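You operate a simulated robot arm through the tools that you are given. There is no shell and no other tool. Be economical: measure what you need, move in short steps, check, and stop when the job is done.

You run a simulated robot arm. Do the job below in one go: nothing can be reset, and whatever is moved stays where it is left.

Task
Set the oil feed knob to 2 with the air bled off, then set the air to 4 bar.
Fine: shut the supply and bleed the dial to 0 first; open the supply again after.

Only the result counts: the job must be done as asked and must still hold three seconds after the hand-in. Knocking over, shifting, dropping, spilling or breaking anything else fails it.

Robot
A 7-joint arm with a two-finger parallel gripper on a trunk, on a base that drives. Base frame: it is fixed to the floor where the robot stands at the start and does not move with it; the origin is under the middle of the robot, x ahead of it, y to its left, z up. Readings come in cm, rad, newtons and seconds.
With the tool pointing down near the work surface it reaches from about 36 to 88 cm from the robot's upright axis, wherever it stands. Its first joint turns from -0.297 to 2.199 rad. Places, roughly: bleed button [-170, 80, 100]; blue valve lever [-170, 60, 90]; drain tap [-170, 70, 60]; oil feed knob [-170, 90, 70]; orange tip lever [-170, 90, 90]; pressure dial [-170, 80, 110]; yellow card [-175, 100, 50]. Payload 1.57 kg.
The tool frame sits at the grasp point between the pads (the TCP): z along the fingers, y along the line on which they close. The tips reach 3 cm beyond it. Largest opening 8 cm; finger width 1.7, thickness 1.2; the body of the gripper, 4 by 8.2 cm, starts 8 cm behind the TCP.
Orientation is that of the tool frame in the base frame, as a unit quaternion [x, y, z, w]. With the fingers straight down and closing along the base's y, the tool's x points along the base's -x, its y along +y and its z along -z.

Tools
- The arm moves only by the tool move_arm. Its argument "plan" is a list of rows, each an object of numbers (a shift or turn left out is 0, a gripper value left out holds the last): "dx", "dy", "dz": the shift along the base's x, y, z in units of 40 mm (1.0 is 40 mm); "wx", "wy", "wz": the turn, a rotation vector about the base's x, y, z in units of 4 degrees (1.0 is 4 degrees). In form: [{"dx": .., "dy": .., "dz": .., "wx": .., "wy": .., "wz": ..}, ...]. A call has 1 to 10 rows; each row shifts and turns the commanded pose from where the row before left it. "jaw" is the finger opening in cm, from 0 to 8, set as the call begins (left out, the last holds). A call with a number of a shift or a turn outside -1 to 1 is refused whole. Each row takes 0.2 s and may step no farther than 5 cm and 0.15 rad from the row before; otherwise, or with a gripper value out of range, the whole call is refused. A pose out of reach is approached as far as the arm can. The call stops where the force on the tool passes 40 N (or 10 N more than at its start, if that is more) or the arm is blocked; 0.2 s more then pass. Each finger travels about 4.5 cm/s and halts on what it meets, pressing with about 26 N; the grip force reading is that of the motor and also rises with nothing between the fingers. The clock runs only during rows and for 0.2 s after the last one: add rows that do not move to give the fingers time. The reply holds the time, the measured pose of the TCP, the force on the tool along the base axes, the opening and the grip force, in the units named above and with some noise, with the torque about the TCP (base axes, N m) and any sound that the robot's microphone picked up.
- Cameras (640 x 400 px; columns grow to the right, rows downward): "scene" is now at [2.12, -19.9, 117.77]; the picture's right is [0.27, -0.96, 0.00], its down [-0.22, -0.06, -0.97] and it looks along [0.94, 0.26, -0.23] (base axes); focal length 254 px, centre (320, 200). "wrist" rides on the gripper at [7.2, -0.7, -12.2] in the tool frame; the picture's right is [0.09, 1.00, 0.00], its down [-0.84, 0.08, -0.54] and it looks along [-0.54, 0.05, 0.84] (tool axes); focal length 238 px, centre (320, 200). There is no depth. A picture from a camera that has moved, and an enlarged one, comes with that camera's place and axes in the base frame and with its lens. The place of the scene camera against the robot may be out by one fixed shift of up to 1.8 cm in any direction.
- capture(camera): a new picture of that camera. It takes no simulated time.
- raise_lower(by): slides the trunk up (or, below 0, down) by that many cm; the arm and the scene camera ride with it, the base frame stays. It gives what a move gives, with no picture.
- roll_base(legs): drives the robot by 1 to 6 legs, each [ahead, left, turn to the left] in cm, cm and rad, along the robot's own axes; the way and the turn of a leg run together, so that a leg with both is an arc; at most 150 cm and 3.142 rad a leg. The arm and the cameras ride along, it lands a little off, and it stops where it bumps. It gives what a move gives.
- aim_head(pan, tilt): turns the head with the scene camera to pan (to the left, within 1.902 rad either way) and tilt (down, from -0.506 to 1.204), counted from straight ahead of the robot. It gives what a move gives.
- inspect(camera, box): a new picture of the part [left, top, right, bottom] of that camera's present view, enlarged. It takes no simulated time.
- hand_in(): hands the job in; it is judged then, once.

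Go step by step. Nothing tells you exact positions but the pictures and the camera data: compare them with the known pose of the tool, close in by small moves and look again before you grip or let go. The budget is 135 turns and 104 pictures, counting those below and the enlarged ones. Unless the task says otherwise, let go and move clear before handing in, and close with one line.

The tools are called after "Call:" by a JSON object that holds its "name" and its "arguments". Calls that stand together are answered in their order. move_arm: Moves the arm, as the interface text tells. Its arguments: {"type":"object","properties":{"plan":{"type":"array"},"jaw":{"type":"number"}},"required":["plan"]} The other tools are called the same way: raise_lower (by) slides the trunk up or down; roll_base (legs) drives the base; aim_head (pan, tilt) turns the head that bears the scene camera; capture (camera) takes a picture; inspect (camera, box) takes an enlarged picture of a part of a camera's view; hand_in () hands the job in.

At the start:

```text
time_s: 0.0
position: [58.37, 9.74, 113.86]
ee_rot: [0.0, 1.0, 0.0, 0.0]
force: [-1.0, 0.3, -0.1]
ft_torque: [0.05, 0.02, -0.01]
grip_width: 8.0
grasp_force: 0.1
trunk travel left (down, up): [-52.5, 26.5]
robot x, y, heading: [0.24, 0.01, -0.002]
head pan, tilt: [0.274, 0.227]
```

scene: 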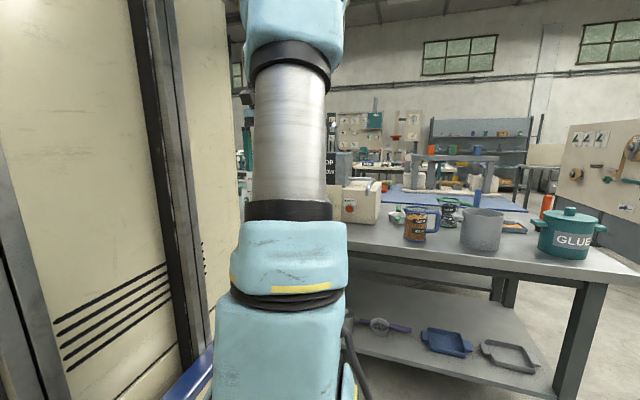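
wrist: 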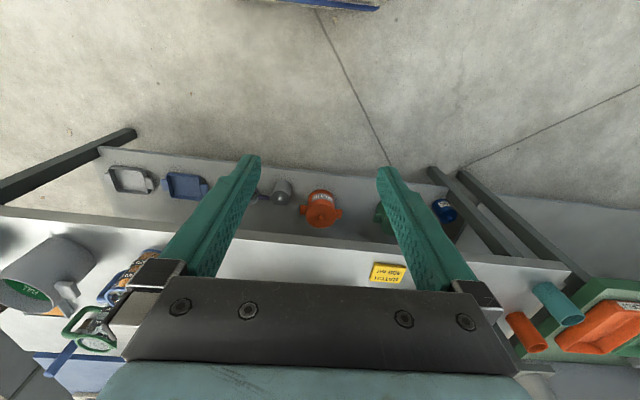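

I see a bench ahead; the pneumatic panel should be behind me at about x=-170. I turn the head to the left-rear to look.

Call:
{"name": "aim_head", "arguments": {"pan": 1.9, "tilt": 0.2}}

Call:
{"name": "capture", "arguments": {"camera": "scene"}}

Call:
{"name": "aim_head", "arguments": {"pan": -1.9, "tilt": 0.2}}

Call:
{"name": "capture", "arguments": {"camera": "scene"}}

```text
time_s: 1.7
position: [58.31, 9.64, 113.8]
ee_rot: [0.001, 1.0, 0.002, -0.001]
force: [-0.1, 0.5, 0.7]
ft_torque: [-0.01, 0.04, 0.0]
grip_width: 8.0
grasp_force: 0.2
trunk travel left (down, up): [-52.5, 26.5]
robot x, y, heading: [-0.04, 0.23, -0.001]
head pan, tilt: [1.901, 0.201]
```

```text
101 pictures are left
camera scene: at [-9.87, -13.61, 118.02], right [0.95, 0.32, 0.0], down [0.06, -0.19, -0.98], along [-0.32, 0.93, -0.2], focal length 254 px, centre (320, 200)
```

scene: 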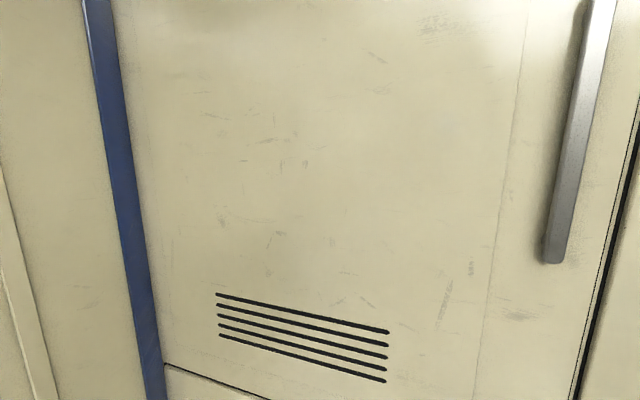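

```text
time_s: 4.8
position: [58.42, 9.66, 113.89]
ee_rot: [0.0, 1.0, 0.0, 0.0]
force: [-0.1, 0.2, -1.0]
ft_torque: [0.02, 0.0, -0.03]
grip_width: 7.99
grasp_force: 0.0
trunk travel left (down, up): [-52.5, 26.5]
robot x, y, heading: [-0.1, -0.16, -0.002]
head pan, tilt: [-1.901, 0.201]
```

```text
100 pictures are left
camera scene: at [-9.88, -31.25, 118.02], right [-0.95, 0.32, 0.0], down [0.06, 0.19, -0.98], along [-0.32, -0.93, -0.2], focal length 254 px, centre (320, 200)
```

scene: 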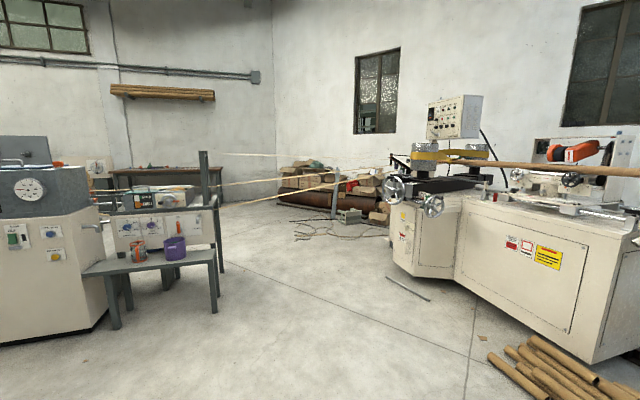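

The left is a close cabinet; before I turn I check the floor to the left-rear and right-rear for clearance.

Call:
{"name": "aim_head", "arguments": {"pan": -1.9, "tilt": 0.8}}

Call:
{"name": "capture", "arguments": {"camera": "scene"}}

Call:
{"name": "aim_head", "arguments": {"pan": 1.9, "tilt": 0.9}}

Call:
{"name": "capture", "arguments": {"camera": "scene"}}

```text
time_s: 5.8
position: [58.38, 9.81, 113.88]
ee_rot: [0.0, 1.0, 0.001, 0.0]
force: [0.0, 0.3, 0.7]
ft_torque: [0.01, -0.02, 0.01]
grip_width: 7.99
grasp_force: 0.0
trunk travel left (down, up): [-52.5, 26.5]
robot x, y, heading: [0.01, 0.31, 0.007]
head pan, tilt: [-1.901, 0.799]
```

```text
99 pictures are left
camera scene: at [-9.48, -30.06, 112.66], right [-0.95, 0.32, 0.0], down [0.23, 0.68, -0.7], along [-0.23, -0.66, -0.72], focal length 254 px, centre (320, 200)
```

scene: 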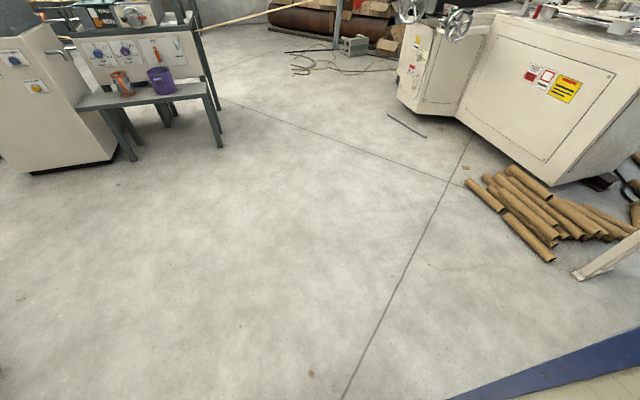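

```text
time_s: 8.9
position: [58.44, 9.75, 113.83]
ee_rot: [0.001, 1.0, 0.0, 0.0]
force: [0.2, 0.7, -0.8]
ft_torque: [-0.03, -0.01, 0.02]
grip_width: 7.99
grasp_force: 0.0
trunk travel left (down, up): [-52.5, 26.5]
robot x, y, heading: [0.02, 0.14, 0.001]
head pan, tilt: [1.901, 0.901]
```

```text
98 pictures are left
camera scene: at [-9.31, -15.28, 111.86], right [0.95, 0.32, 0.0], down [0.25, -0.74, -0.62], along [-0.2, 0.59, -0.78], focal length 254 px, centre (320, 200)
```

scene: 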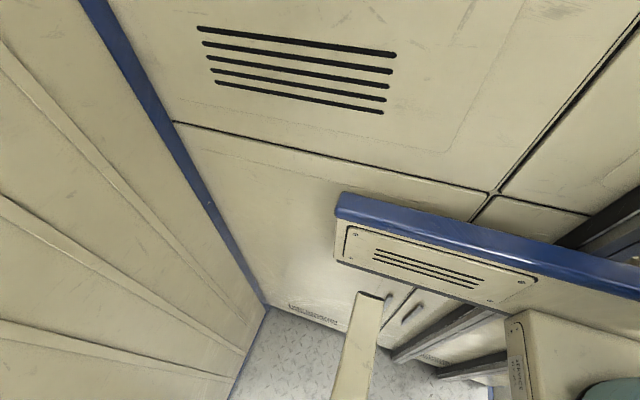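

The beige box on the left is my own trunk/body. I look ahead-left and ahead-right before turning.

Call:
{"name": "aim_head", "arguments": {"pan": -0.7, "tilt": 0.4}}

Call:
{"name": "capture", "arguments": {"camera": "scene"}}

Call:
{"name": "aim_head", "arguments": {"pan": 0.9, "tilt": 0.3}}

Call:
{"name": "capture", "arguments": {"camera": "scene"}}

```text
time_s: 11.3
position: [58.44, 9.69, 113.89]
ee_rot: [0.0, 1.0, -0.001, 0.0]
force: [-0.5, 0.7, -0.4]
ft_torque: [-0.04, 0.02, 0.01]
grip_width: 7.99
grasp_force: 0.2
trunk travel left (down, up): [-52.5, 26.5]
robot x, y, heading: [-0.08, -0.04, 0.001]
head pan, tilt: [-0.7, 0.4]
```

```text
97 pictures are left
camera scene: at [0.22, -28.39, 116.16], right [-0.64, -0.77, 0.0], down [-0.3, 0.25, -0.92], along [0.7, -0.59, -0.39], focal length 254 px, centre (320, 200)
```

scene: 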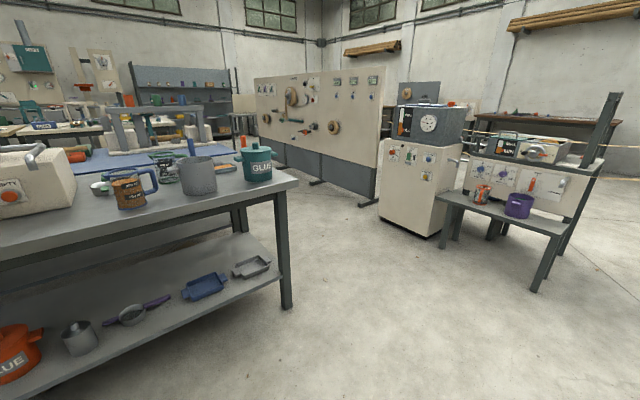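

```text
time_s: 12.9
position: [58.29, 9.67, 113.84]
ee_rot: [0.001, 1.0, 0.0, -0.001]
force: [0.1, 0.3, -0.5]
ft_torque: [-0.03, 0.01, 0.01]
grip_width: 8.02
grasp_force: 0.1
trunk travel left (down, up): [-52.5, 26.5]
robot x, y, heading: [0.29, 0.19, 0.001]
head pan, tilt: [0.901, 0.3]
```

```text
96 pictures are left
camera scene: at [-1.06, -15.11, 117.09], right [0.78, -0.62, 0.0], down [-0.18, -0.23, -0.96], along [0.59, 0.75, -0.3], focal length 254 px, centre (320, 200)
```

scene: 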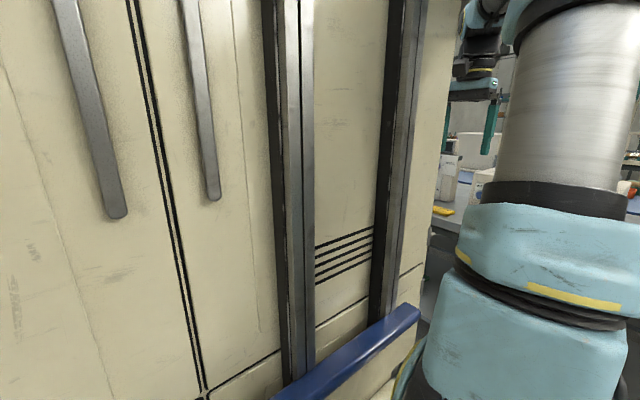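

The right side is open floor. I back off a little from the bench and turn right in place to see behind.

Call:
{"name": "roll_base", "arguments": {"legs": [[-25, 0, 0], [0, 0, -1.3]]}}

Call:
{"name": "aim_head", "arguments": {"pan": -1.6, "tilt": 0.4}}

Call:
{"name": "capture", "arguments": {"camera": "scene"}}

```text
time_s: 18.0
position: [-0.03, -53.64, 113.93]
ee_rot: [0.605, 0.796, 0.0, 0.0]
force: [0.5, 0.1, -0.1]
ft_torque: [-0.05, 0.01, 0.05]
grip_width: 8.0
grasp_force: 0.2
trunk travel left (down, up): [-52.5, 26.5]
robot x, y, heading: [-24.89, 0.23, -1.294]
head pan, tilt: [0.901, 0.3]
```

```text
time_s: 20.2
position: [-0.02, -53.53, 113.8]
ee_rot: [0.604, 0.797, 0.001, 0.001]
force: [-0.2, -0.1, 0.4]
ft_torque: [0.01, 0.0, 0.0]
grip_width: 8.02
grasp_force: 0.0
trunk travel left (down, up): [-52.5, 26.5]
robot x, y, heading: [-25.32, 0.19, -1.293]
head pan, tilt: [-1.6, 0.4]
```

```text
95 pictures are left
camera scene: at [-57.36, -0.2, 116.16], right [-0.24, 0.97, 0.0], down [0.38, 0.09, -0.92], along [-0.89, -0.22, -0.39], focal length 254 px, centre (320, 200)
```

scene: 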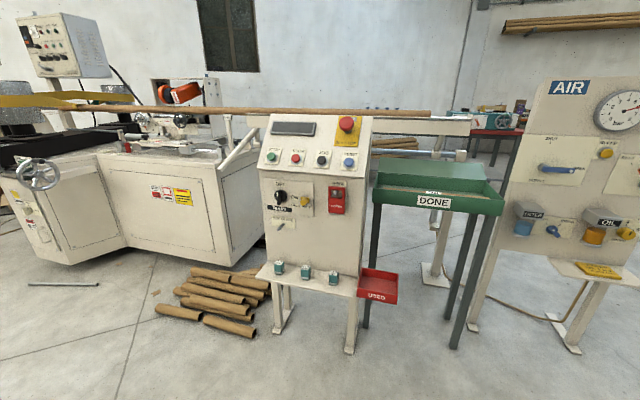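

The AIR panel is at the right of the picture. I pan to it.

Call:
{"name": "aim_head", "arguments": {"pan": -1.9, "tilt": 0.2}}

Call:
{"name": "capture", "arguments": {"camera": "scene"}}

```text
time_s: 21.0
position: [-0.03, -53.55, 113.87]
ee_rot: [0.604, 0.797, -0.001, 0.0]
force: [0.6, 0.2, 0.0]
ft_torque: [0.01, -0.03, 0.0]
grip_width: 8.0
grasp_force: 0.0
trunk travel left (down, up): [-52.5, 26.5]
robot x, y, heading: [-25.13, 0.01, -1.297]
head pan, tilt: [-1.901, 0.201]
```

```text
94 pictures are left
camera scene: at [-57.68, 2.55, 118.01], right [0.05, 1.0, 0.0], down [0.2, -0.01, -0.98], along [-0.98, 0.05, -0.2], focal length 254 px, centre (320, 200)
```

scene: 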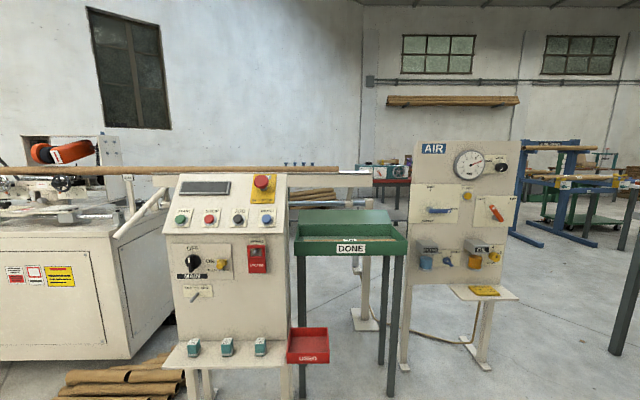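

Call:
{"name": "inspect", "arguments": {"camera": "scene", "box": [400, 130, 530, 310]}}

```text
2.22 times, centred on (465, 220) of scene
camera zoom: at [-57.68, 2.55, 118.01], right [0.05, 1.0, 0.0], down [0.2, -0.01, -0.98], along [-0.98, 0.05, -0.2], focal length 564 px, centre (-2, 156)
```

zoom: 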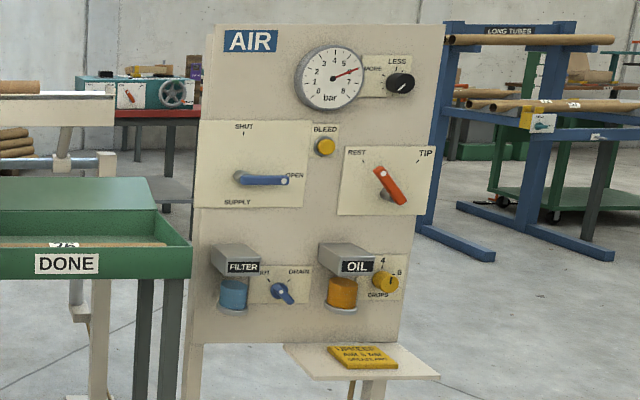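

The panel: dial near 6, blue supply lever at OPEN (SHUT is up), bleed button, LESS/MORE knob beside the dial, oil knob low right. I move away from the bench, face the panel, and look for free floor towards y=80.

Call:
{"name": "roll_base", "arguments": {"legs": [[0, -25, 0], [0, 0, -1.846]]}}

Call:
{"name": "aim_head", "arguments": {"pan": -0.9, "tilt": 0.6}}

Call:
{"name": "capture", "arguments": {"camera": "scene"}}

```text
time_s: 27.3
position: [-107.45, -15.44, 113.96]
ee_rot: [1.0, -0.007, 0.001, 0.002]
force: [-0.1, -0.1, 0.5]
ft_torque: [0.03, -0.01, -0.03]
grip_width: 8.0
grasp_force: 0.1
trunk travel left (down, up): [-52.5, 26.5]
robot x, y, heading: [-49.15, -6.8, 3.132]
head pan, tilt: [-1.901, 0.201]
```

```text
time_s: 28.6
position: [-107.64, -15.42, 114.02]
ee_rot: [1.0, -0.007, 0.0, 0.0]
force: [0.2, -1.0, 0.8]
ft_torque: [0.03, 0.01, 0.0]
grip_width: 8.02
grasp_force: 0.0
trunk travel left (down, up): [-52.5, 26.5]
robot x, y, heading: [-49.02, -6.64, 3.128]
head pan, tilt: [-0.901, 0.6]
```

```text
92 pictures are left
camera scene: at [-45.0, 23.77, 114.34], right [0.79, 0.61, 0.0], down [0.34, -0.45, -0.83], along [-0.5, 0.65, -0.56], focal length 254 px, centre (320, 200)
```

scene: 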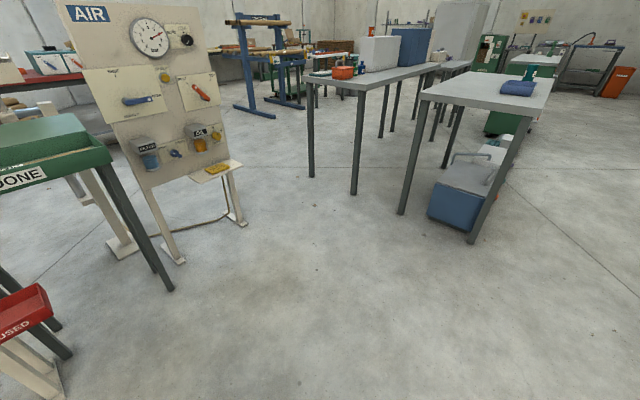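

Floor to the panel is clear. I strafe right to about y=85 and ahead to x≈-72.

Call:
{"name": "roll_base", "arguments": {"legs": [[0, -92, 0], [20, 0, 0]]}}

Call:
{"name": "aim_head", "arguments": {"pan": 0.0, "tilt": 0.25}}

Call:
{"name": "capture", "arguments": {"camera": "scene"}}

Call:
{"name": "capture", "arguments": {"camera": "wrist"}}

```text
time_s: 34.6
position: [-126.41, 76.27, 113.89]
ee_rot: [1.0, -0.006, 0.0, 0.0]
force: [-0.8, 0.0, 0.3]
ft_torque: [0.03, -0.01, 0.02]
grip_width: 7.99
grasp_force: 0.1
trunk travel left (down, up): [-52.5, 26.5]
robot x, y, heading: [-67.88, 85.47, 3.132]
head pan, tilt: [-0.901, 0.6]
```

```text
time_s: 35.8
position: [-126.28, 76.35, 113.94]
ee_rot: [1.0, -0.006, 0.0, 0.0]
force: [-0.3, -0.4, -0.1]
ft_torque: [-0.01, 0.0, 0.01]
grip_width: 8.0
grasp_force: 0.1
trunk travel left (down, up): [-52.5, 26.5]
robot x, y, heading: [-67.93, 85.25, 3.127]
head pan, tilt: [0.0, 0.25]
```

```text
91 pictures are left
camera scene: at [-67.83, 108.87, 117.56], right [0.01, 1.0, 0.0], down [0.25, 0.0, -0.97], along [-0.97, 0.01, -0.25], focal length 254 px, centre (320, 200)
```

scene: 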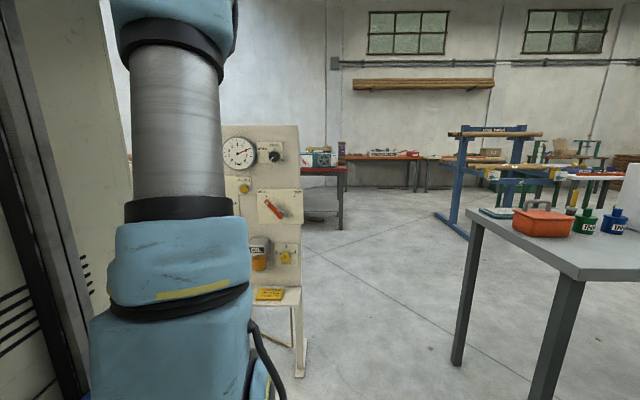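

```text
90 pictures are left
camera wrist: at [-119.25, 76.85, 126.12], right [0.08, -1.0, 0.0], down [-0.84, -0.07, 0.54], along [-0.54, -0.04, -0.84], focal length 238 px, centre (320, 200)
```

wrist: 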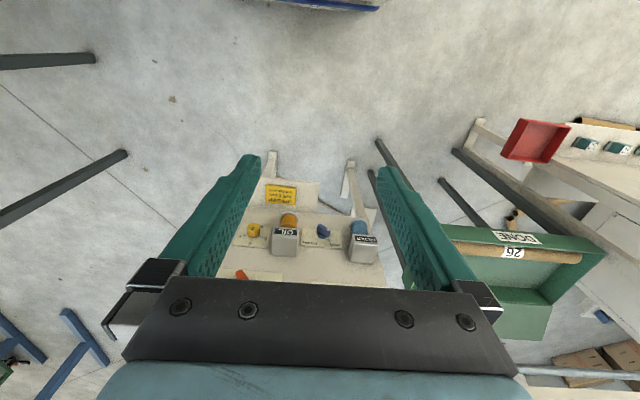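

I now pitch the tool from down to pointing at the panel (-x), moving slightly forward.

Call:
{"name": "move_arm", "arguments": {"plan": [{"wy": 1, "dx": -0.3}, {"wy": 1, "dx": -0.3}, {"wy": 1, "dx": -0.3}, {"wy": 1, "dx": -0.3}, {"wy": 1, "dx": -0.3}, {"wy": 1}, {"wy": 1}, {"wy": 1}, {"wy": 1}, {"wy": 1}], "jaw": 0}}

Call:
{"name": "move_arm", "arguments": {"plan": [{"wy": 1}, {"wy": 1}, {"wy": 1}, {"wy": 1}, {"wy": 1}, {"wy": 1}, {"wy": 1}, {"wy": 1}, {"wy": 1}, {"wy": 1}]}}

Call:
{"name": "move_arm", "arguments": {"plan": [{"wy": 1}, {"wy": 1}, {"wy": 0.5}, {}]}}

Call:
{"name": "capture", "arguments": {"camera": "wrist"}}

Call:
{"name": "capture", "arguments": {"camera": "scene"}}

```text
time_s: 38.2
position: [-134.05, 78.96, 113.64]
ee_rot: [0.94, -0.031, -0.339, -0.003]
force: [0.6, 0.5, 0.4]
ft_torque: [-0.01, 0.01, 0.01]
grip_width: 0.04
grasp_force: 21.2
trunk travel left (down, up): [-52.5, 26.5]
robot x, y, heading: [-68.04, 85.15, 3.129]
head pan, tilt: [0.0, 0.25]
stopped in row 10: the arm was blocked; the commanded pose is now the measured one
```

```text
time_s: 40.6
position: [-136.16, 85.54, 114.69]
ee_rot: [0.757, -0.084, -0.647, -0.03]
force: [0.3, -0.9, 0.3]
ft_torque: [0.0, -0.01, -0.02]
grip_width: 0.0
grasp_force: 21.2
trunk travel left (down, up): [-52.5, 26.5]
robot x, y, heading: [-68.12, 85.54, 3.129]
head pan, tilt: [0.0, 0.25]
stopped in row 10: the arm was blocked; the commanded pose is now the measured one
```

```text
time_s: 41.6
position: [-136.23, 85.23, 114.72]
ee_rot: [-0.698, 0.084, 0.71, 0.026]
force: [-0.1, 0.4, -0.2]
ft_torque: [-0.02, -0.02, 0.03]
grip_width: 0.0
grasp_force: 20.8
trunk travel left (down, up): [-52.5, 26.5]
robot x, y, heading: [-67.84, 85.27, 3.129]
head pan, tilt: [0.0, 0.25]
```

```text
89 pictures are left
camera wrist: at [-124.34, 83.45, 107.39], right [-0.16, -0.99, -0.01], down [0.54, -0.09, 0.83], along [-0.82, 0.13, 0.55], focal length 238 px, centre (320, 200)
```

wrist: 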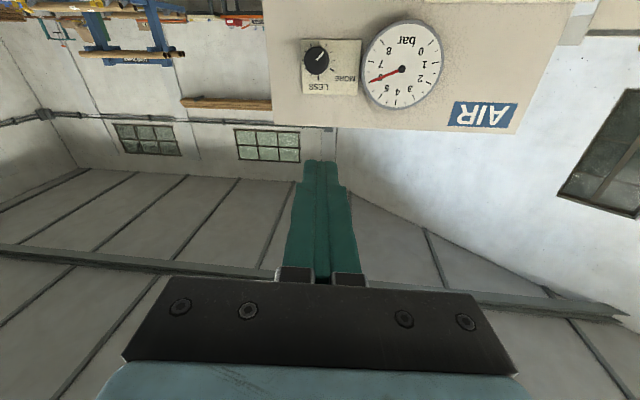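

```text
88 pictures are left
camera scene: at [-68.01, 109.43, 117.44], right [0.01, 1.0, -0.01], down [0.25, -0.01, -0.97], along [-0.97, 0.01, -0.25], focal length 254 px, centre (320, 200)
```

scene: 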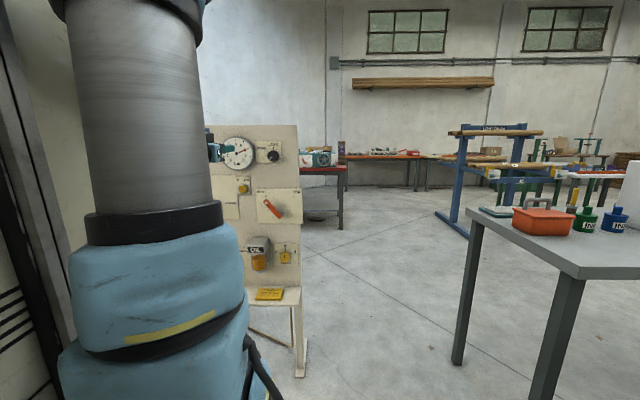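

Dial at about (-170, 77, 111), reading ~6; pressure knob at about (-169, 91, 110). I straighten the yaw, shift toward y≈69, and lower the trunk to lever height.

Call:
{"name": "move_arm", "arguments": {"plan": [{"wz": 1, "dy": -0.8}, {"wz": 1, "dy": -0.8}, {"wz": 0.2, "dy": -0.8}, {"dy": -0.8}, {"dy": -0.8}, {}]}}

Call:
{"name": "raise_lower", "arguments": {"by": -30}}

Call:
{"name": "capture", "arguments": {"camera": "wrist"}}

Call:
{"name": "capture", "arguments": {"camera": "scene"}}

```text
time_s: 43.2
position: [-140.62, 77.26, 113.5]
ee_rot: [-0.704, 0.073, 0.706, 0.026]
force: [0.3, -0.2, 0.2]
ft_torque: [-0.05, -0.01, 0.03]
grip_width: 0.0
grasp_force: 20.6
trunk travel left (down, up): [-52.5, 26.5]
robot x, y, heading: [-67.91, 85.22, 3.129]
head pan, tilt: [0.0, 0.25]
stopped in row 6: the arm was blocked; the commanded pose is now the measured one
```

```text
time_s: 46.2
position: [-141.04, 77.56, 84.28]
ee_rot: [-0.699, 0.084, 0.709, 0.031]
force: [0.4, -0.8, -0.4]
ft_torque: [0.01, 0.01, -0.02]
grip_width: 0.01
grasp_force: 21.2
trunk travel left (down, up): [-22.5, 56.5]
robot x, y, heading: [-67.94, 85.58, 3.131]
head pan, tilt: [0.0, 0.25]
```

```text
87 pictures are left
camera wrist: at [-129.12, 75.67, 76.93], right [-0.16, -0.99, -0.02], down [0.54, -0.1, 0.84], along [-0.83, 0.13, 0.55], focal length 238 px, centre (320, 200)
```

wrist: 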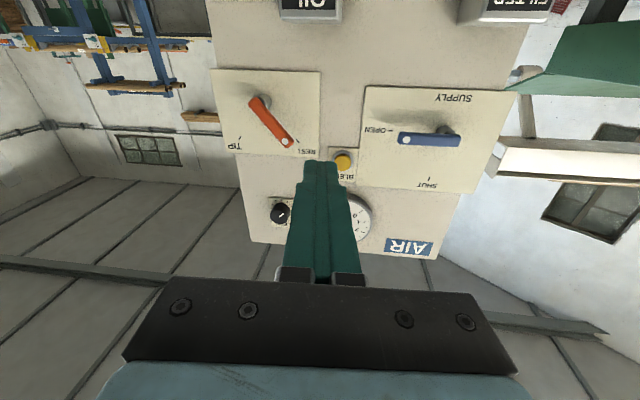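

```text
86 pictures are left
camera scene: at [-68.21, 109.44, 87.39], right [0.01, 1.0, -0.01], down [0.25, -0.01, -0.97], along [-0.97, 0.01, -0.25], focal length 254 px, centre (320, 200)
```

scene: 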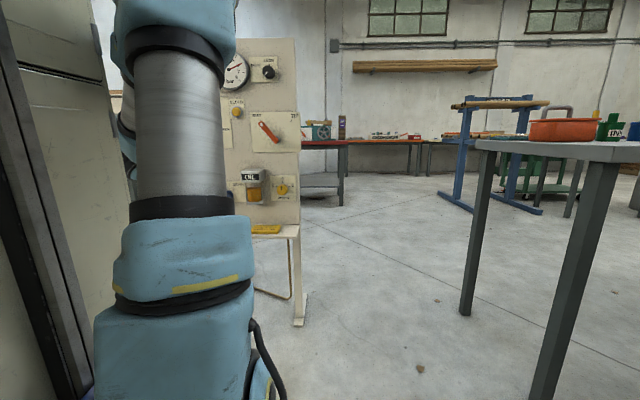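

Lever pivot near (-168, 62, 88), lever end near y≈69. The last move was blocked, so I test shift and turn separately.

Call:
{"name": "move_arm", "arguments": {"plan": [{"dy": -0.5}, {"dy": -0.5}, {"dy": -0.5}, {"dy": -0.5}, {}]}}

Call:
{"name": "move_arm", "arguments": {"plan": [{"wz": 0.5}, {"wz": 0.5}, {"wz": 0.5}, {}]}}

```text
time_s: 47.6
position: [-142.84, 72.64, 83.78]
ee_rot: [-0.699, 0.099, 0.706, 0.055]
force: [-0.1, -0.1, 0.7]
ft_torque: [0.02, -0.01, -0.02]
grip_width: 0.0
grasp_force: 21.5
trunk travel left (down, up): [-22.5, 56.5]
robot x, y, heading: [-68.06, 85.12, 3.127]
head pan, tilt: [0.0, 0.25]
stopped in row 5: the arm was blocked; the commanded pose is now the measured one
```

```text
time_s: 48.6
position: [-142.73, 72.04, 82.72]
ee_rot: [0.709, -0.056, -0.703, -0.018]
force: [0.5, 0.5, -0.4]
ft_torque: [-0.01, 0.04, 0.0]
grip_width: 0.0
grasp_force: 21.6
trunk travel left (down, up): [-22.5, 56.5]
robot x, y, heading: [-67.94, 85.41, 3.129]
head pan, tilt: [0.0, 0.25]
```

There's a joint limit nearby. I test pulling back and lowering the arm relative to the trunk to find a freer posture.

Call:
{"name": "move_arm", "arguments": {"plan": [{"dz": -0.5}, {"dz": -0.5}, {"dz": -0.5}, {"dz": -0.5}, {"dz": -0.5}, {"dz": -0.5}, {}]}}

Call:
{"name": "move_arm", "arguments": {"plan": [{"wz": 0.5}, {"wz": 0.5}, {"wz": 0.5}, {"dy": -0.5}, {"dy": -0.5}, {}]}}

```text
time_s: 50.2
position: [-141.96, 71.08, 71.95]
ee_rot: [-0.703, 0.054, 0.709, 0.012]
force: [0.0, -0.2, -0.5]
ft_torque: [0.03, -0.02, 0.0]
grip_width: 0.03
grasp_force: 20.8
trunk travel left (down, up): [-22.5, 56.5]
robot x, y, heading: [-68.4, 85.25, 3.128]
head pan, tilt: [0.0, 0.25]
```

```text
time_s: 51.6
position: [-142.08, 67.29, 71.99]
ee_rot: [-0.704, 0.017, 0.709, -0.026]
force: [0.0, 0.1, -0.4]
ft_torque: [0.0, -0.02, 0.01]
grip_width: 0.0
grasp_force: 21.6
trunk travel left (down, up): [-22.5, 56.5]
robot x, y, heading: [-68.15, 85.37, 3.131]
head pan, tilt: [0.0, 0.25]
```

Lower in the arm's range it follows well. I raise the trunk so the tool is at z≈83 (just below the lever) and drive forward 18 cm.

Call:
{"name": "raise_lower", "arguments": {"by": 11}}

Call:
{"name": "roll_base", "arguments": {"legs": [[16, 0, 0]]}}

Call:
{"name": "capture", "arguments": {"camera": "wrist"}}

Call:
{"name": "aim_head", "arguments": {"pan": 0.45, "tilt": 0.1}}

Call:
{"name": "capture", "arguments": {"camera": "scene"}}

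```text
time_s: 53.0
position: [-141.93, 67.23, 82.96]
ee_rot: [-0.705, 0.017, 0.709, -0.025]
force: [0.3, -0.3, 1.3]
ft_torque: [-0.01, -0.01, -0.01]
grip_width: 0.01
grasp_force: 21.4
trunk travel left (down, up): [-33.5, 45.5]
robot x, y, heading: [-67.93, 85.07, 3.131]
head pan, tilt: [0.0, 0.25]
```

```text
time_s: 54.5
position: [-158.06, 67.49, 82.92]
ee_rot: [-0.705, 0.017, 0.709, -0.026]
force: [-0.3, 0.0, -1.7]
ft_torque: [0.01, -0.03, 0.03]
grip_width: 0.02
grasp_force: 21.7
trunk travel left (down, up): [-33.5, 45.5]
robot x, y, heading: [-83.96, 85.45, 3.126]
head pan, tilt: [0.0, 0.25]
```

```text
85 pictures are left
camera wrist: at [-145.92, 67.79, 75.69], right [0.01, -1.0, -0.03], down [0.55, -0.02, 0.84], along [-0.84, -0.03, 0.55], focal length 238 px, centre (320, 200)
```

wrist: 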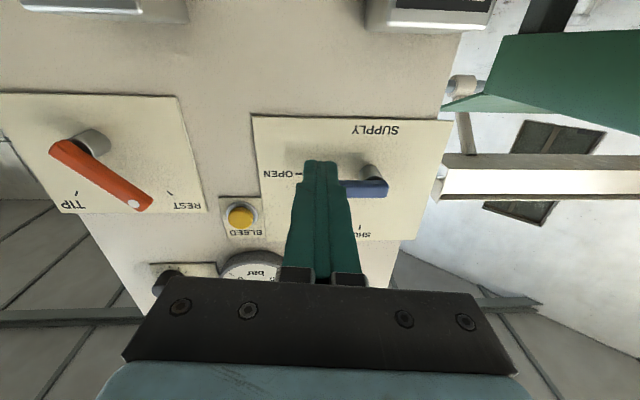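

```text
time_s: 55.4
position: [-157.94, 67.46, 82.86]
ee_rot: [-0.705, 0.018, 0.709, -0.025]
force: [-0.7, -0.3, -0.7]
ft_torque: [0.01, -0.02, 0.01]
grip_width: 0.01
grasp_force: 21.6
trunk travel left (down, up): [-33.5, 45.5]
robot x, y, heading: [-84.01, 85.15, 3.13]
head pan, tilt: [0.45, 0.099]
```

```text
84 pictures are left
camera scene: at [-82.84, 105.05, 99.95], right [-0.42, 0.91, 0.0], down [0.09, 0.04, -0.99], along [-0.9, -0.42, -0.1], focal length 254 px, centre (320, 200)
```

scene: 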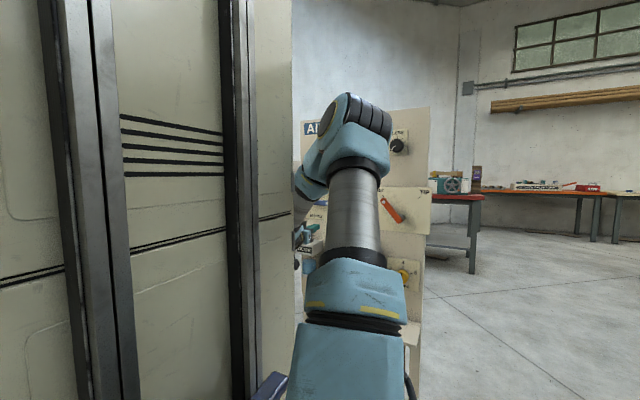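

Lever bar: pivot ≈(-169.5, 61, 89.5), end at y≈68.7; button ≈(-173, 78, 96.5). I advance below the lever to TCP x≈-168.

Call:
{"name": "move_arm", "arguments": {"plan": [{"dx": -0.5}, {"dx": -0.5}, {"dx": -0.5}, {"dx": -0.5}, {"dx": -0.5}, {}]}}

Call:
{"name": "capture", "arguments": {"camera": "wrist"}}

```text
time_s: 56.8
position: [-168.08, 67.47, 82.89]
ee_rot: [-0.705, 0.016, 0.709, -0.024]
force: [0.2, 0.4, 0.1]
ft_torque: [-0.01, -0.01, -0.01]
grip_width: 0.0
grasp_force: 21.4
trunk travel left (down, up): [-33.5, 45.5]
robot x, y, heading: [-84.09, 85.23, 3.131]
head pan, tilt: [0.45, 0.099]
```

```text
83 pictures are left
camera wrist: at [-156.03, 67.77, 75.69], right [0.01, -1.0, -0.03], down [0.55, -0.02, 0.84], along [-0.84, -0.03, 0.55], focal length 238 px, centre (320, 200)
```

wrist: 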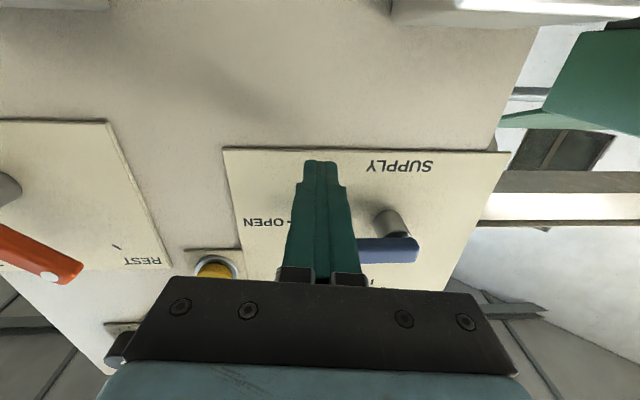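

The tip sits below the lever with the plate ~4 cm beyond. I push the lever up along its arc.

Call:
{"name": "move_arm", "arguments": {"plan": [{"dz": 0.6}, {"dz": 0.6, "dy": -0.1}, {"dz": 0.4}, {"dz": 0.4}, {"dz": 0.35, "dy": -0.2}, {"dz": 0.35, "dy": -0.2}, {"dz": 0.2, "dy": -0.35}, {"dz": 0.2, "dy": -0.35}, {}]}}

Call:
{"name": "capture", "arguments": {"camera": "wrist"}}

```text
time_s: 58.8
position: [-167.97, 62.73, 95.34]
ee_rot: [-0.705, 0.017, 0.709, -0.024]
force: [0.8, -0.1, 0.2]
ft_torque: [0.0, -0.04, 0.01]
grip_width: 0.0
grasp_force: 21.4
trunk travel left (down, up): [-33.5, 45.5]
robot x, y, heading: [-84.17, 85.48, 3.129]
head pan, tilt: [0.45, 0.099]
```

```text
82 pictures are left
camera wrist: at [-155.94, 63.0, 88.12], right [0.01, -1.0, -0.03], down [0.55, -0.02, 0.84], along [-0.84, -0.03, 0.55], focal length 238 px, centre (320, 200)
```

wrist: 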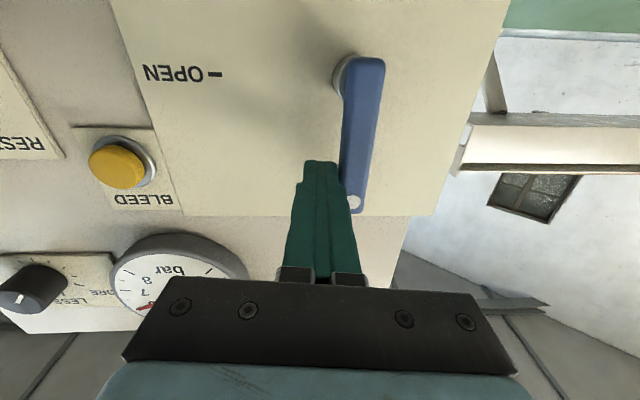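

The lever is about vertical. I nudge it a little further to feel for the stop.

Call:
{"name": "move_arm", "arguments": {"plan": [{"dy": -0.1}, {"dy": -0.1}, {}]}}

```text
time_s: 59.4
position: [-168.05, 62.58, 95.37]
ee_rot: [-0.704, 0.021, 0.71, -0.021]
force: [2.7, 5.8, 1.0]
ft_torque: [-0.01, -0.01, -0.13]
grip_width: 0.01
grasp_force: 21.4
trunk travel left (down, up): [-33.5, 45.5]
robot x, y, heading: [-83.96, 85.36, 3.132]
head pan, tilt: [0.45, 0.099]
stopped in row 3: the force on the tool passed its limit at 43 N (the readings are from after the stop); the commanded pose is now the measured one
```

Lever hit its SHUT stop. I withdraw a bit and go in front of the bleed button.

Call:
{"name": "move_arm", "arguments": {"plan": [{"dy": 0.3, "dx": 0.5}, {"dx": 0.75}, {"dy": 0.9}, {"dy": 0.9, "dz": 0.15}, {"dy": 0.9, "dz": 0.15}, {"dy": 0.9}, {}]}}

Call:
{"name": "capture", "arguments": {"camera": "wrist"}}

```text
time_s: 61.0
position: [-163.17, 78.04, 96.51]
ee_rot: [-0.705, 0.02, 0.709, -0.021]
force: [0.6, -0.1, 0.1]
ft_torque: [-0.03, 0.0, -0.01]
grip_width: 0.0
grasp_force: 21.3
trunk travel left (down, up): [-33.5, 45.5]
robot x, y, heading: [-83.82, 85.41, 3.126]
head pan, tilt: [0.45, 0.099]
```

```text
81 pictures are left
camera wrist: at [-151.0, 78.15, 89.23], right [0.0, -1.0, -0.03], down [0.55, -0.03, 0.84], along [-0.84, -0.02, 0.55], focal length 238 px, centre (320, 200)
```

wrist: 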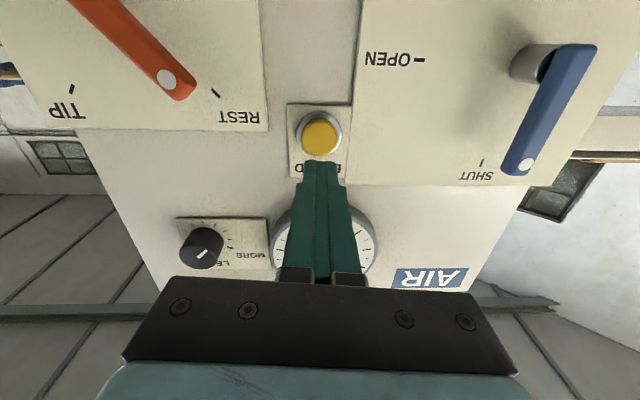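

Button is straight ahead of the fingertips. I advance in small steps and press.

Call:
{"name": "move_arm", "arguments": {"plan": [{"dx": -0.5}, {"dx": -0.5}, {"dx": -0.4}, {"dx": -0.15}, {"dx": -0.1}, {"dx": -0.1}, {}]}}

Call:
{"name": "capture", "arguments": {"camera": "wrist"}}

```text
time_s: 62.6
position: [-169.95, 77.92, 96.56]
ee_rot: [-0.705, 0.021, 0.709, -0.022]
force: [37.4, 8.3, -8.0]
ft_torque: [0.0, -0.22, -0.34]
grip_width: 0.0
grasp_force: 21.1
trunk travel left (down, up): [-33.5, 45.5]
robot x, y, heading: [-84.13, 85.2, 3.126]
head pan, tilt: [0.45, 0.099]
heard: click
```

```text
80 pictures are left
camera wrist: at [-157.86, 78.16, 89.25], right [0.0, -1.0, -0.03], down [0.55, -0.03, 0.84], along [-0.84, -0.02, 0.55], focal length 238 px, centre (320, 200)
```

wrist: 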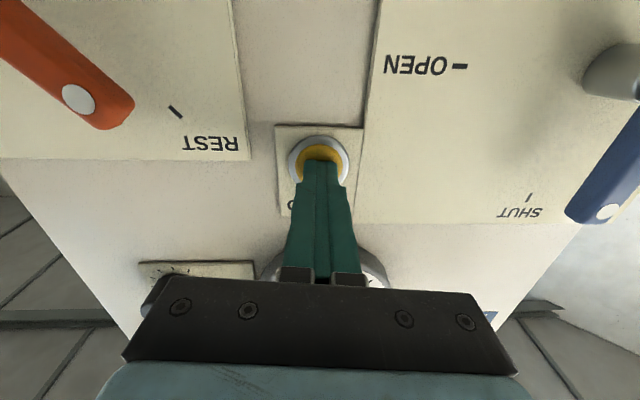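

The button clicked and is pressed. I hold it about 2 s, then check the dial with the head camera.

Call:
{"name": "move_arm", "arguments": {"plan": [{}, {}, {}, {}, {}, {}, {}, {}, {}, {}]}}

Call:
{"name": "capture", "arguments": {"camera": "scene"}}

```text
time_s: 64.8
position: [-170.0, 77.91, 96.6]
ee_rot: [-0.704, 0.02, 0.709, -0.021]
force: [40.1, -0.1, -9.9]
ft_torque: [0.02, -0.35, -0.12]
grip_width: 0.02
grasp_force: 21.2
trunk travel left (down, up): [-33.5, 45.5]
robot x, y, heading: [-84.27, 85.81, 3.13]
head pan, tilt: [0.45, 0.099]
```

```text
79 pictures are left
camera scene: at [-82.7, 105.07, 99.96], right [-0.42, 0.91, 0.0], down [0.09, 0.04, -1.0], along [-0.9, -0.42, -0.1], focal length 254 px, centre (320, 200)
```

scene: 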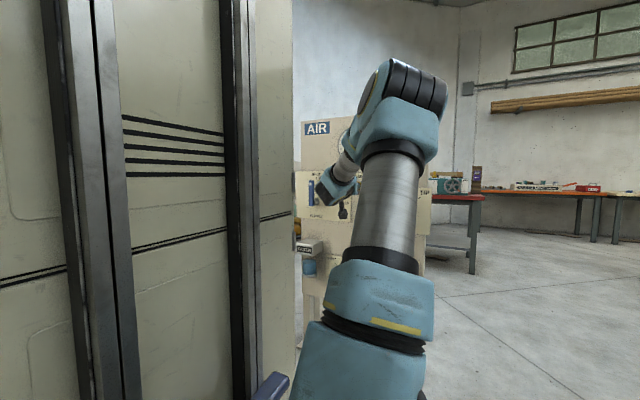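

I retract and shift left to see the dial.

Call:
{"name": "move_arm", "arguments": {"plan": [{"dx": 0.5}, {"dx": 0.9}, {"dx": 0.9}, {"dy": -1}, {"dy": -0.5}, {}]}}

Call:
{"name": "capture", "arguments": {"camera": "wrist"}}

```text
time_s: 66.2
position: [-160.87, 71.9, 96.38]
ee_rot: [-0.705, 0.021, 0.709, -0.02]
force: [0.4, 0.3, -0.7]
ft_torque: [-0.02, -0.02, 0.03]
grip_width: 0.0
grasp_force: 21.3
trunk travel left (down, up): [-33.5, 45.5]
robot x, y, heading: [-84.1, 85.14, 3.133]
head pan, tilt: [0.45, 0.099]
```

```text
78 pictures are left
camera wrist: at [-148.77, 72.06, 89.19], right [0.0, -1.0, -0.03], down [0.55, -0.03, 0.84], along [-0.84, -0.02, 0.55], focal length 238 px, centre (320, 200)
```

wrist: 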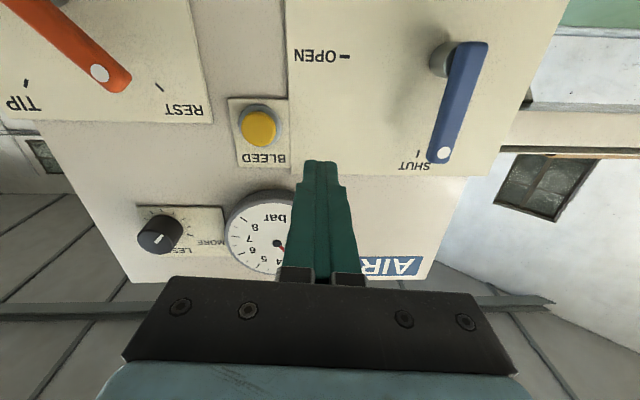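

The needle is half hidden; I shift a little more.

Call:
{"name": "move_arm", "arguments": {"plan": [{"dx": 0.8}, {"dy": -0.9}, {}]}}

Call:
{"name": "inspect", "arguments": {"camera": "wrist", "box": [100, 120, 320, 280]}}

```text
time_s: 67.0
position: [-157.69, 68.25, 96.47]
ee_rot: [-0.705, 0.02, 0.709, -0.021]
force: [0.0, 0.3, 0.7]
ft_torque: [-0.01, -0.02, -0.01]
grip_width: 0.0
grasp_force: 20.8
trunk travel left (down, up): [-33.5, 45.5]
robot x, y, heading: [-84.02, 85.62, 3.132]
head pan, tilt: [0.45, 0.099]
```

```text
2.50 times, centred on (210, 200) of wrist
camera zoom: at [-145.59, 68.46, 89.2], right [0.0, -1.0, -0.03], down [0.55, -0.03, 0.84], along [-0.84, -0.02, 0.55], focal length 596 px, centre (595, 200)
```

zoom: 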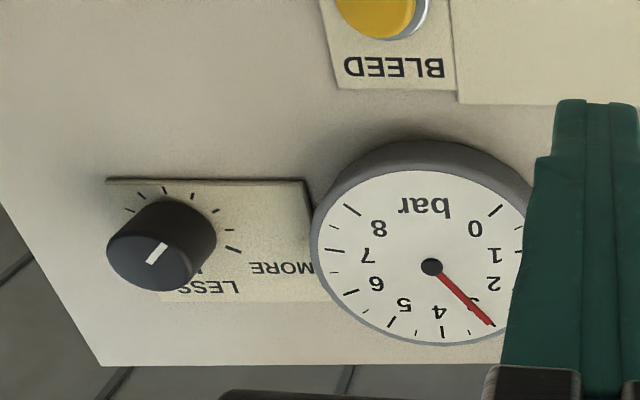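

The dial fell from 6 to about 2.7; it needs a longer hold. I return and press again.

Call:
{"name": "move_arm", "arguments": {"plan": [{"dy": 0.9}, {"dy": 0.9}, {"dy": 0.62, "dx": -0.3}, {"dx": -0.9}, {"dx": -0.9}, {"dx": -0.6}, {"dx": -0.2}, {"dx": -0.15}, {"dx": -0.08}, {}]}}

Call:
{"name": "move_arm", "arguments": {"plan": [{}, {}, {}, {}, {}, {}, {}, {}, {}, {}]}}

Call:
{"name": "move_arm", "arguments": {"plan": [{}, {}, {}, {}, {}, {}, {}, {}, {}, {}]}}

Call:
{"name": "move_arm", "arguments": {"plan": [{}, {}, {}, {}, {}, {}, {}, {}, {}, {}]}}

```text
time_s: 69.0
position: [-169.96, 78.16, 96.63]
ee_rot: [-0.705, 0.02, 0.709, -0.022]
force: [34.2, 9.6, -1.0]
ft_torque: [-0.02, -0.05, -0.33]
grip_width: 0.0
grasp_force: 21.6
trunk travel left (down, up): [-33.5, 45.5]
robot x, y, heading: [-83.48, 85.87, 3.125]
head pan, tilt: [0.45, 0.099]
heard: click
stopped in row 10: the force on the tool passed its limit at 42 N (the readings are from after the stop); the commanded pose is now the measured one
```

```text
time_s: 71.2
position: [-169.92, 78.06, 96.55]
ee_rot: [-0.705, 0.02, 0.709, -0.021]
force: [38.3, 5.1, -2.3]
ft_torque: [0.0, -0.11, -0.32]
grip_width: 0.0
grasp_force: 20.9
trunk travel left (down, up): [-33.5, 45.5]
robot x, y, heading: [-83.8, 85.51, 3.129]
head pan, tilt: [0.45, 0.099]
```

```text
time_s: 73.4
position: [-169.89, 78.03, 96.63]
ee_rot: [-0.705, 0.02, 0.709, -0.022]
force: [37.6, 1.3, -1.7]
ft_torque: [0.02, -0.12, -0.18]
grip_width: 0.0
grasp_force: 22.1
trunk travel left (down, up): [-33.5, 45.5]
robot x, y, heading: [-84.14, 85.67, 3.131]
head pan, tilt: [0.45, 0.099]
```

```text
time_s: 75.6
position: [-169.95, 78.02, 96.43]
ee_rot: [-0.705, 0.02, 0.709, -0.022]
force: [38.3, -0.1, -0.4]
ft_torque: [-0.01, -0.05, -0.1]
grip_width: 0.0
grasp_force: 20.8
trunk travel left (down, up): [-33.5, 45.5]
robot x, y, heading: [-83.88, 85.41, 3.129]
head pan, tilt: [0.45, 0.099]
```

Held about 6 s. I retract well clear and move to the right side, from where I can see the dial.

Call:
{"name": "move_arm", "arguments": {"plan": [{"dx": 0.5}, {"dx": 0.9}, {"dx": 0.9}, {"dx": 0.9}, {"dx": 0.6}, {"dy": 0.9}, {"dy": 0.9}, {"dy": 0.9}, {}]}}

Call:
{"name": "capture", "arguments": {"camera": "wrist"}}

```text
time_s: 77.6
position: [-154.85, 88.89, 96.34]
ee_rot: [-0.705, 0.021, 0.708, -0.021]
force: [0.4, 0.2, 0.6]
ft_torque: [0.01, -0.03, 0.01]
grip_width: 0.02
grasp_force: 21.1
trunk travel left (down, up): [-33.5, 45.5]
robot x, y, heading: [-84.03, 85.81, 3.135]
head pan, tilt: [0.45, 0.099]
```

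```text
76 pictures are left
camera wrist: at [-142.75, 89.07, 89.09], right [0.0, -1.0, -0.03], down [0.55, -0.03, 0.84], along [-0.84, -0.02, 0.55], focal length 238 px, centre (320, 200)
```

wrist: 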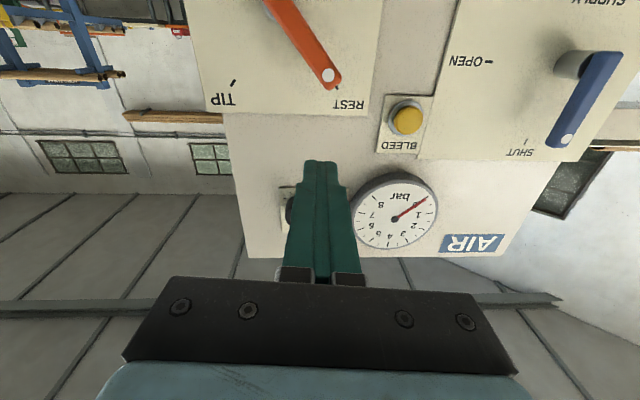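

Dial reads 0. Now I lower the trunk to the oil knob height and look.

Call:
{"name": "raise_lower", "arguments": {"by": -27}}

Call:
{"name": "capture", "arguments": {"camera": "wrist"}}

```text
time_s: 80.4
position: [-154.95, 88.77, 69.38]
ee_rot: [-0.705, 0.021, 0.709, -0.021]
force: [0.2, -0.4, 0.4]
ft_torque: [0.01, 0.0, -0.04]
grip_width: 0.01
grasp_force: 21.4
trunk travel left (down, up): [-6.5, 72.5]
robot x, y, heading: [-83.61, 85.45, 3.132]
head pan, tilt: [0.45, 0.099]
```

```text
75 pictures are left
camera wrist: at [-142.77, 89.03, 62.1], right [0.0, -1.0, -0.03], down [0.55, -0.03, 0.84], along [-0.84, -0.02, 0.55], focal length 238 px, centre (320, 200)
```

wrist: 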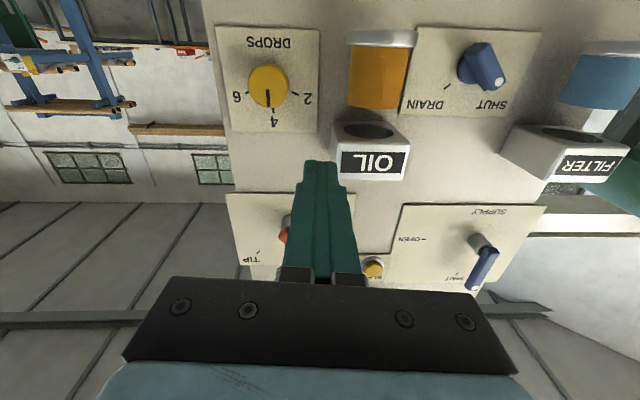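

Oil knob at about (-172, 94.5, 66), pointing to 4; 2 lies to the left as seen from the front. I zoom in.

Call:
{"name": "inspect", "arguments": {"camera": "wrist", "box": [210, 20, 330, 140]}}

```text
3.33 times, centred on (270, 80) of wrist
camera zoom: at [-142.77, 89.03, 62.1], right [0.0, -1.0, -0.03], down [0.55, -0.03, 0.84], along [-0.84, -0.02, 0.55], focal length 794 px, centre (487, 600)
```

zoom: 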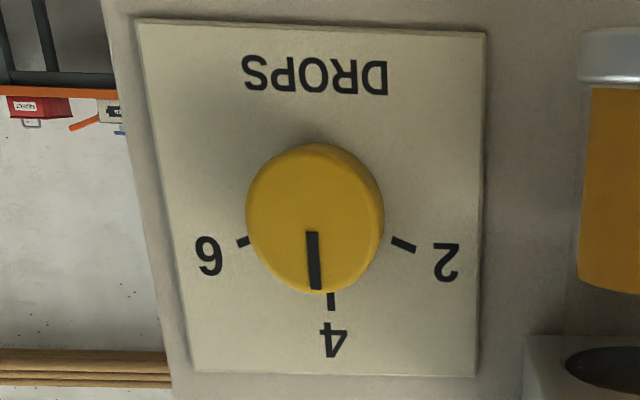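

The 2 tick is 60° counter-clockwise from 4; knob ≈4.5 cm wide. I open the fingers to 6.5 and line up in front of it.

Call:
{"name": "move_arm", "arguments": {"plan": [{"dy": 0.7, "dz": -0.4}, {"dy": 0.73, "dz": -0.43}, {"wx": -0.8}, {}, {}, {}], "jaw": 6.5}}

Call:
{"name": "capture", "arguments": {"camera": "wrist"}}

```text
time_s: 81.8
position: [-154.8, 94.62, 66.09]
ee_rot: [-0.704, 0.04, 0.708, -0.041]
force: [-0.1, 0.7, -0.2]
ft_torque: [0.01, -0.05, 0.03]
grip_width: 6.52
grasp_force: 0.2
trunk travel left (down, up): [-6.5, 72.5]
robot x, y, heading: [-83.36, 85.51, 3.13]
head pan, tilt: [0.45, 0.099]
```

```text
73 pictures are left
camera wrist: at [-142.76, 94.4, 58.82], right [0.0, -1.0, 0.02], down [0.55, 0.02, 0.84], along [-0.84, 0.01, 0.55], focal length 238 px, centre (320, 200)
```

wrist: 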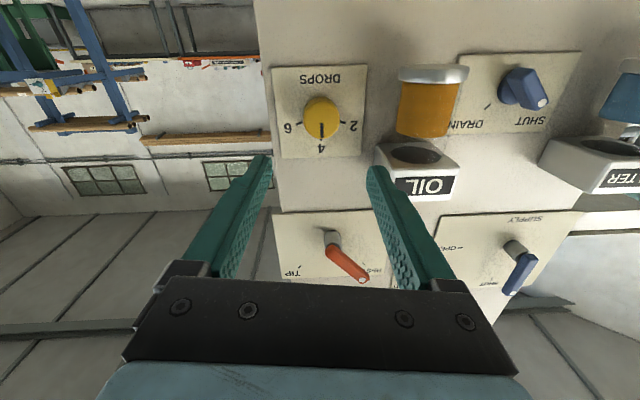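

Knob face at about (-171, 94.3, 65.9). I level the roll and advance most of the way, then look.

Call:
{"name": "move_arm", "arguments": {"plan": [{"wx": 0.8, "dy": -0.07, "dz": -0.05}, {"wx": 0.8}, {"dx": -0.7}, {"dx": -0.7}, {"dx": -0.7}, {"dx": -0.6}, {}]}}

Call:
{"name": "capture", "arguments": {"camera": "wrist"}}

```text
time_s: 83.4
position: [-165.62, 94.36, 65.68]
ee_rot: [-0.705, 0.001, 0.709, -0.001]
force: [0.5, 1.0, 0.4]
ft_torque: [-0.01, -0.02, 0.01]
grip_width: 6.53
grasp_force: 0.0
trunk travel left (down, up): [-6.5, 72.5]
robot x, y, heading: [-83.59, 85.69, 3.124]
head pan, tilt: [0.45, 0.099]
```

```text
72 pictures are left
camera wrist: at [-153.54, 94.91, 58.58], right [0.0, -1.0, -0.09], down [0.55, -0.07, 0.83], along [-0.84, -0.05, 0.54], focal length 238 px, centre (320, 200)
```

wrist: 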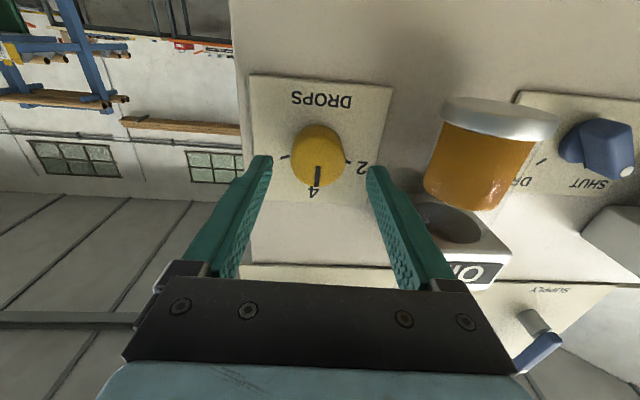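

Fingers straddle the knob. I advance 5 cm, check, then grip.

Call:
{"name": "move_arm", "arguments": {"plan": [{"dx": -0.6}, {"dx": -0.4}, {"dx": -0.25}, {}]}}

Call:
{"name": "capture", "arguments": {"camera": "wrist"}}

```text
time_s: 84.1
position: [-169.95, 94.08, 65.71]
ee_rot: [-0.706, 0.0, 0.708, -0.001]
force: [17.5, 2.0, 2.1]
ft_torque: [0.08, 0.05, -0.82]
grip_width: 6.66
grasp_force: 1.4
trunk travel left (down, up): [-6.5, 72.5]
robot x, y, heading: [-83.77, 85.29, 3.125]
head pan, tilt: [0.45, 0.099]
stopped in row 3: the force on the tool passed its limit at 69 N (the readings are from after the stop); the commanded pose is now the measured one
```

```text
71 pictures are left
camera wrist: at [-157.77, 94.8, 58.6], right [0.0, -1.0, -0.09], down [0.54, -0.07, 0.84], along [-0.84, -0.05, 0.54], focal length 238 px, centre (320, 200)
```

wrist: 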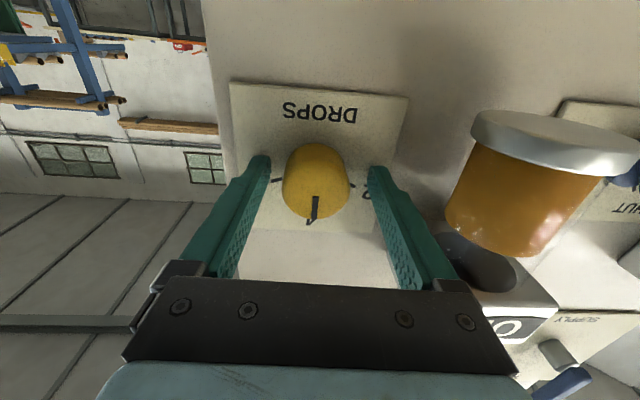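

The tips touched the plate (x≈-173). I back off 5 mm and grip.

Call:
{"name": "move_arm", "arguments": {"plan": [{"dx": 0.13}, {}]}}

Call:
{"name": "move_arm", "arguments": {"plan": [{}, {}, {}, {}], "jaw": 3.5}}

Call:
{"name": "capture", "arguments": {"camera": "wrist"}}

```text
time_s: 84.7
position: [-169.39, 94.23, 65.73]
ee_rot: [-0.706, 0.0, 0.708, -0.002]
force: [0.4, 0.1, 0.1]
ft_torque: [-0.01, 0.04, 0.03]
grip_width: 6.5
grasp_force: 0.1
trunk travel left (down, up): [-6.5, 72.5]
robot x, y, heading: [-84.07, 85.59, 3.129]
head pan, tilt: [0.45, 0.099]
```

```text
time_s: 85.7
position: [-169.41, 94.53, 65.73]
ee_rot: [-0.706, 0.002, 0.708, 0.0]
force: [1.7, 14.4, 0.8]
ft_torque: [-0.03, 0.02, -1.25]
grip_width: 4.27
grasp_force: 36.4
trunk travel left (down, up): [-6.5, 72.5]
robot x, y, heading: [-83.73, 85.05, 3.124]
head pan, tilt: [0.45, 0.099]
```

```text
70 pictures are left
camera wrist: at [-157.37, 95.0, 58.51], right [0.0, -1.0, -0.09], down [0.54, -0.08, 0.84], along [-0.84, -0.04, 0.54], focal length 238 px, centre (320, 200)
```

wrist: 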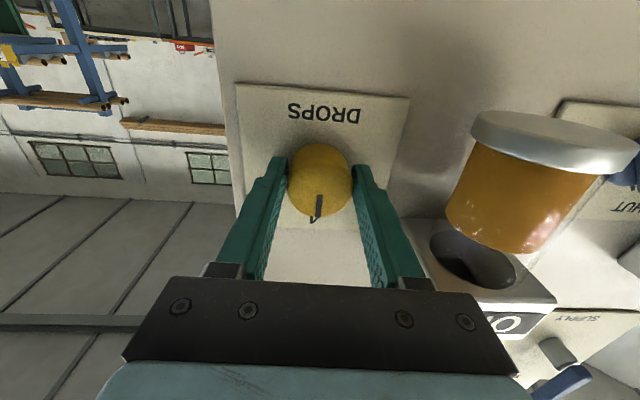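

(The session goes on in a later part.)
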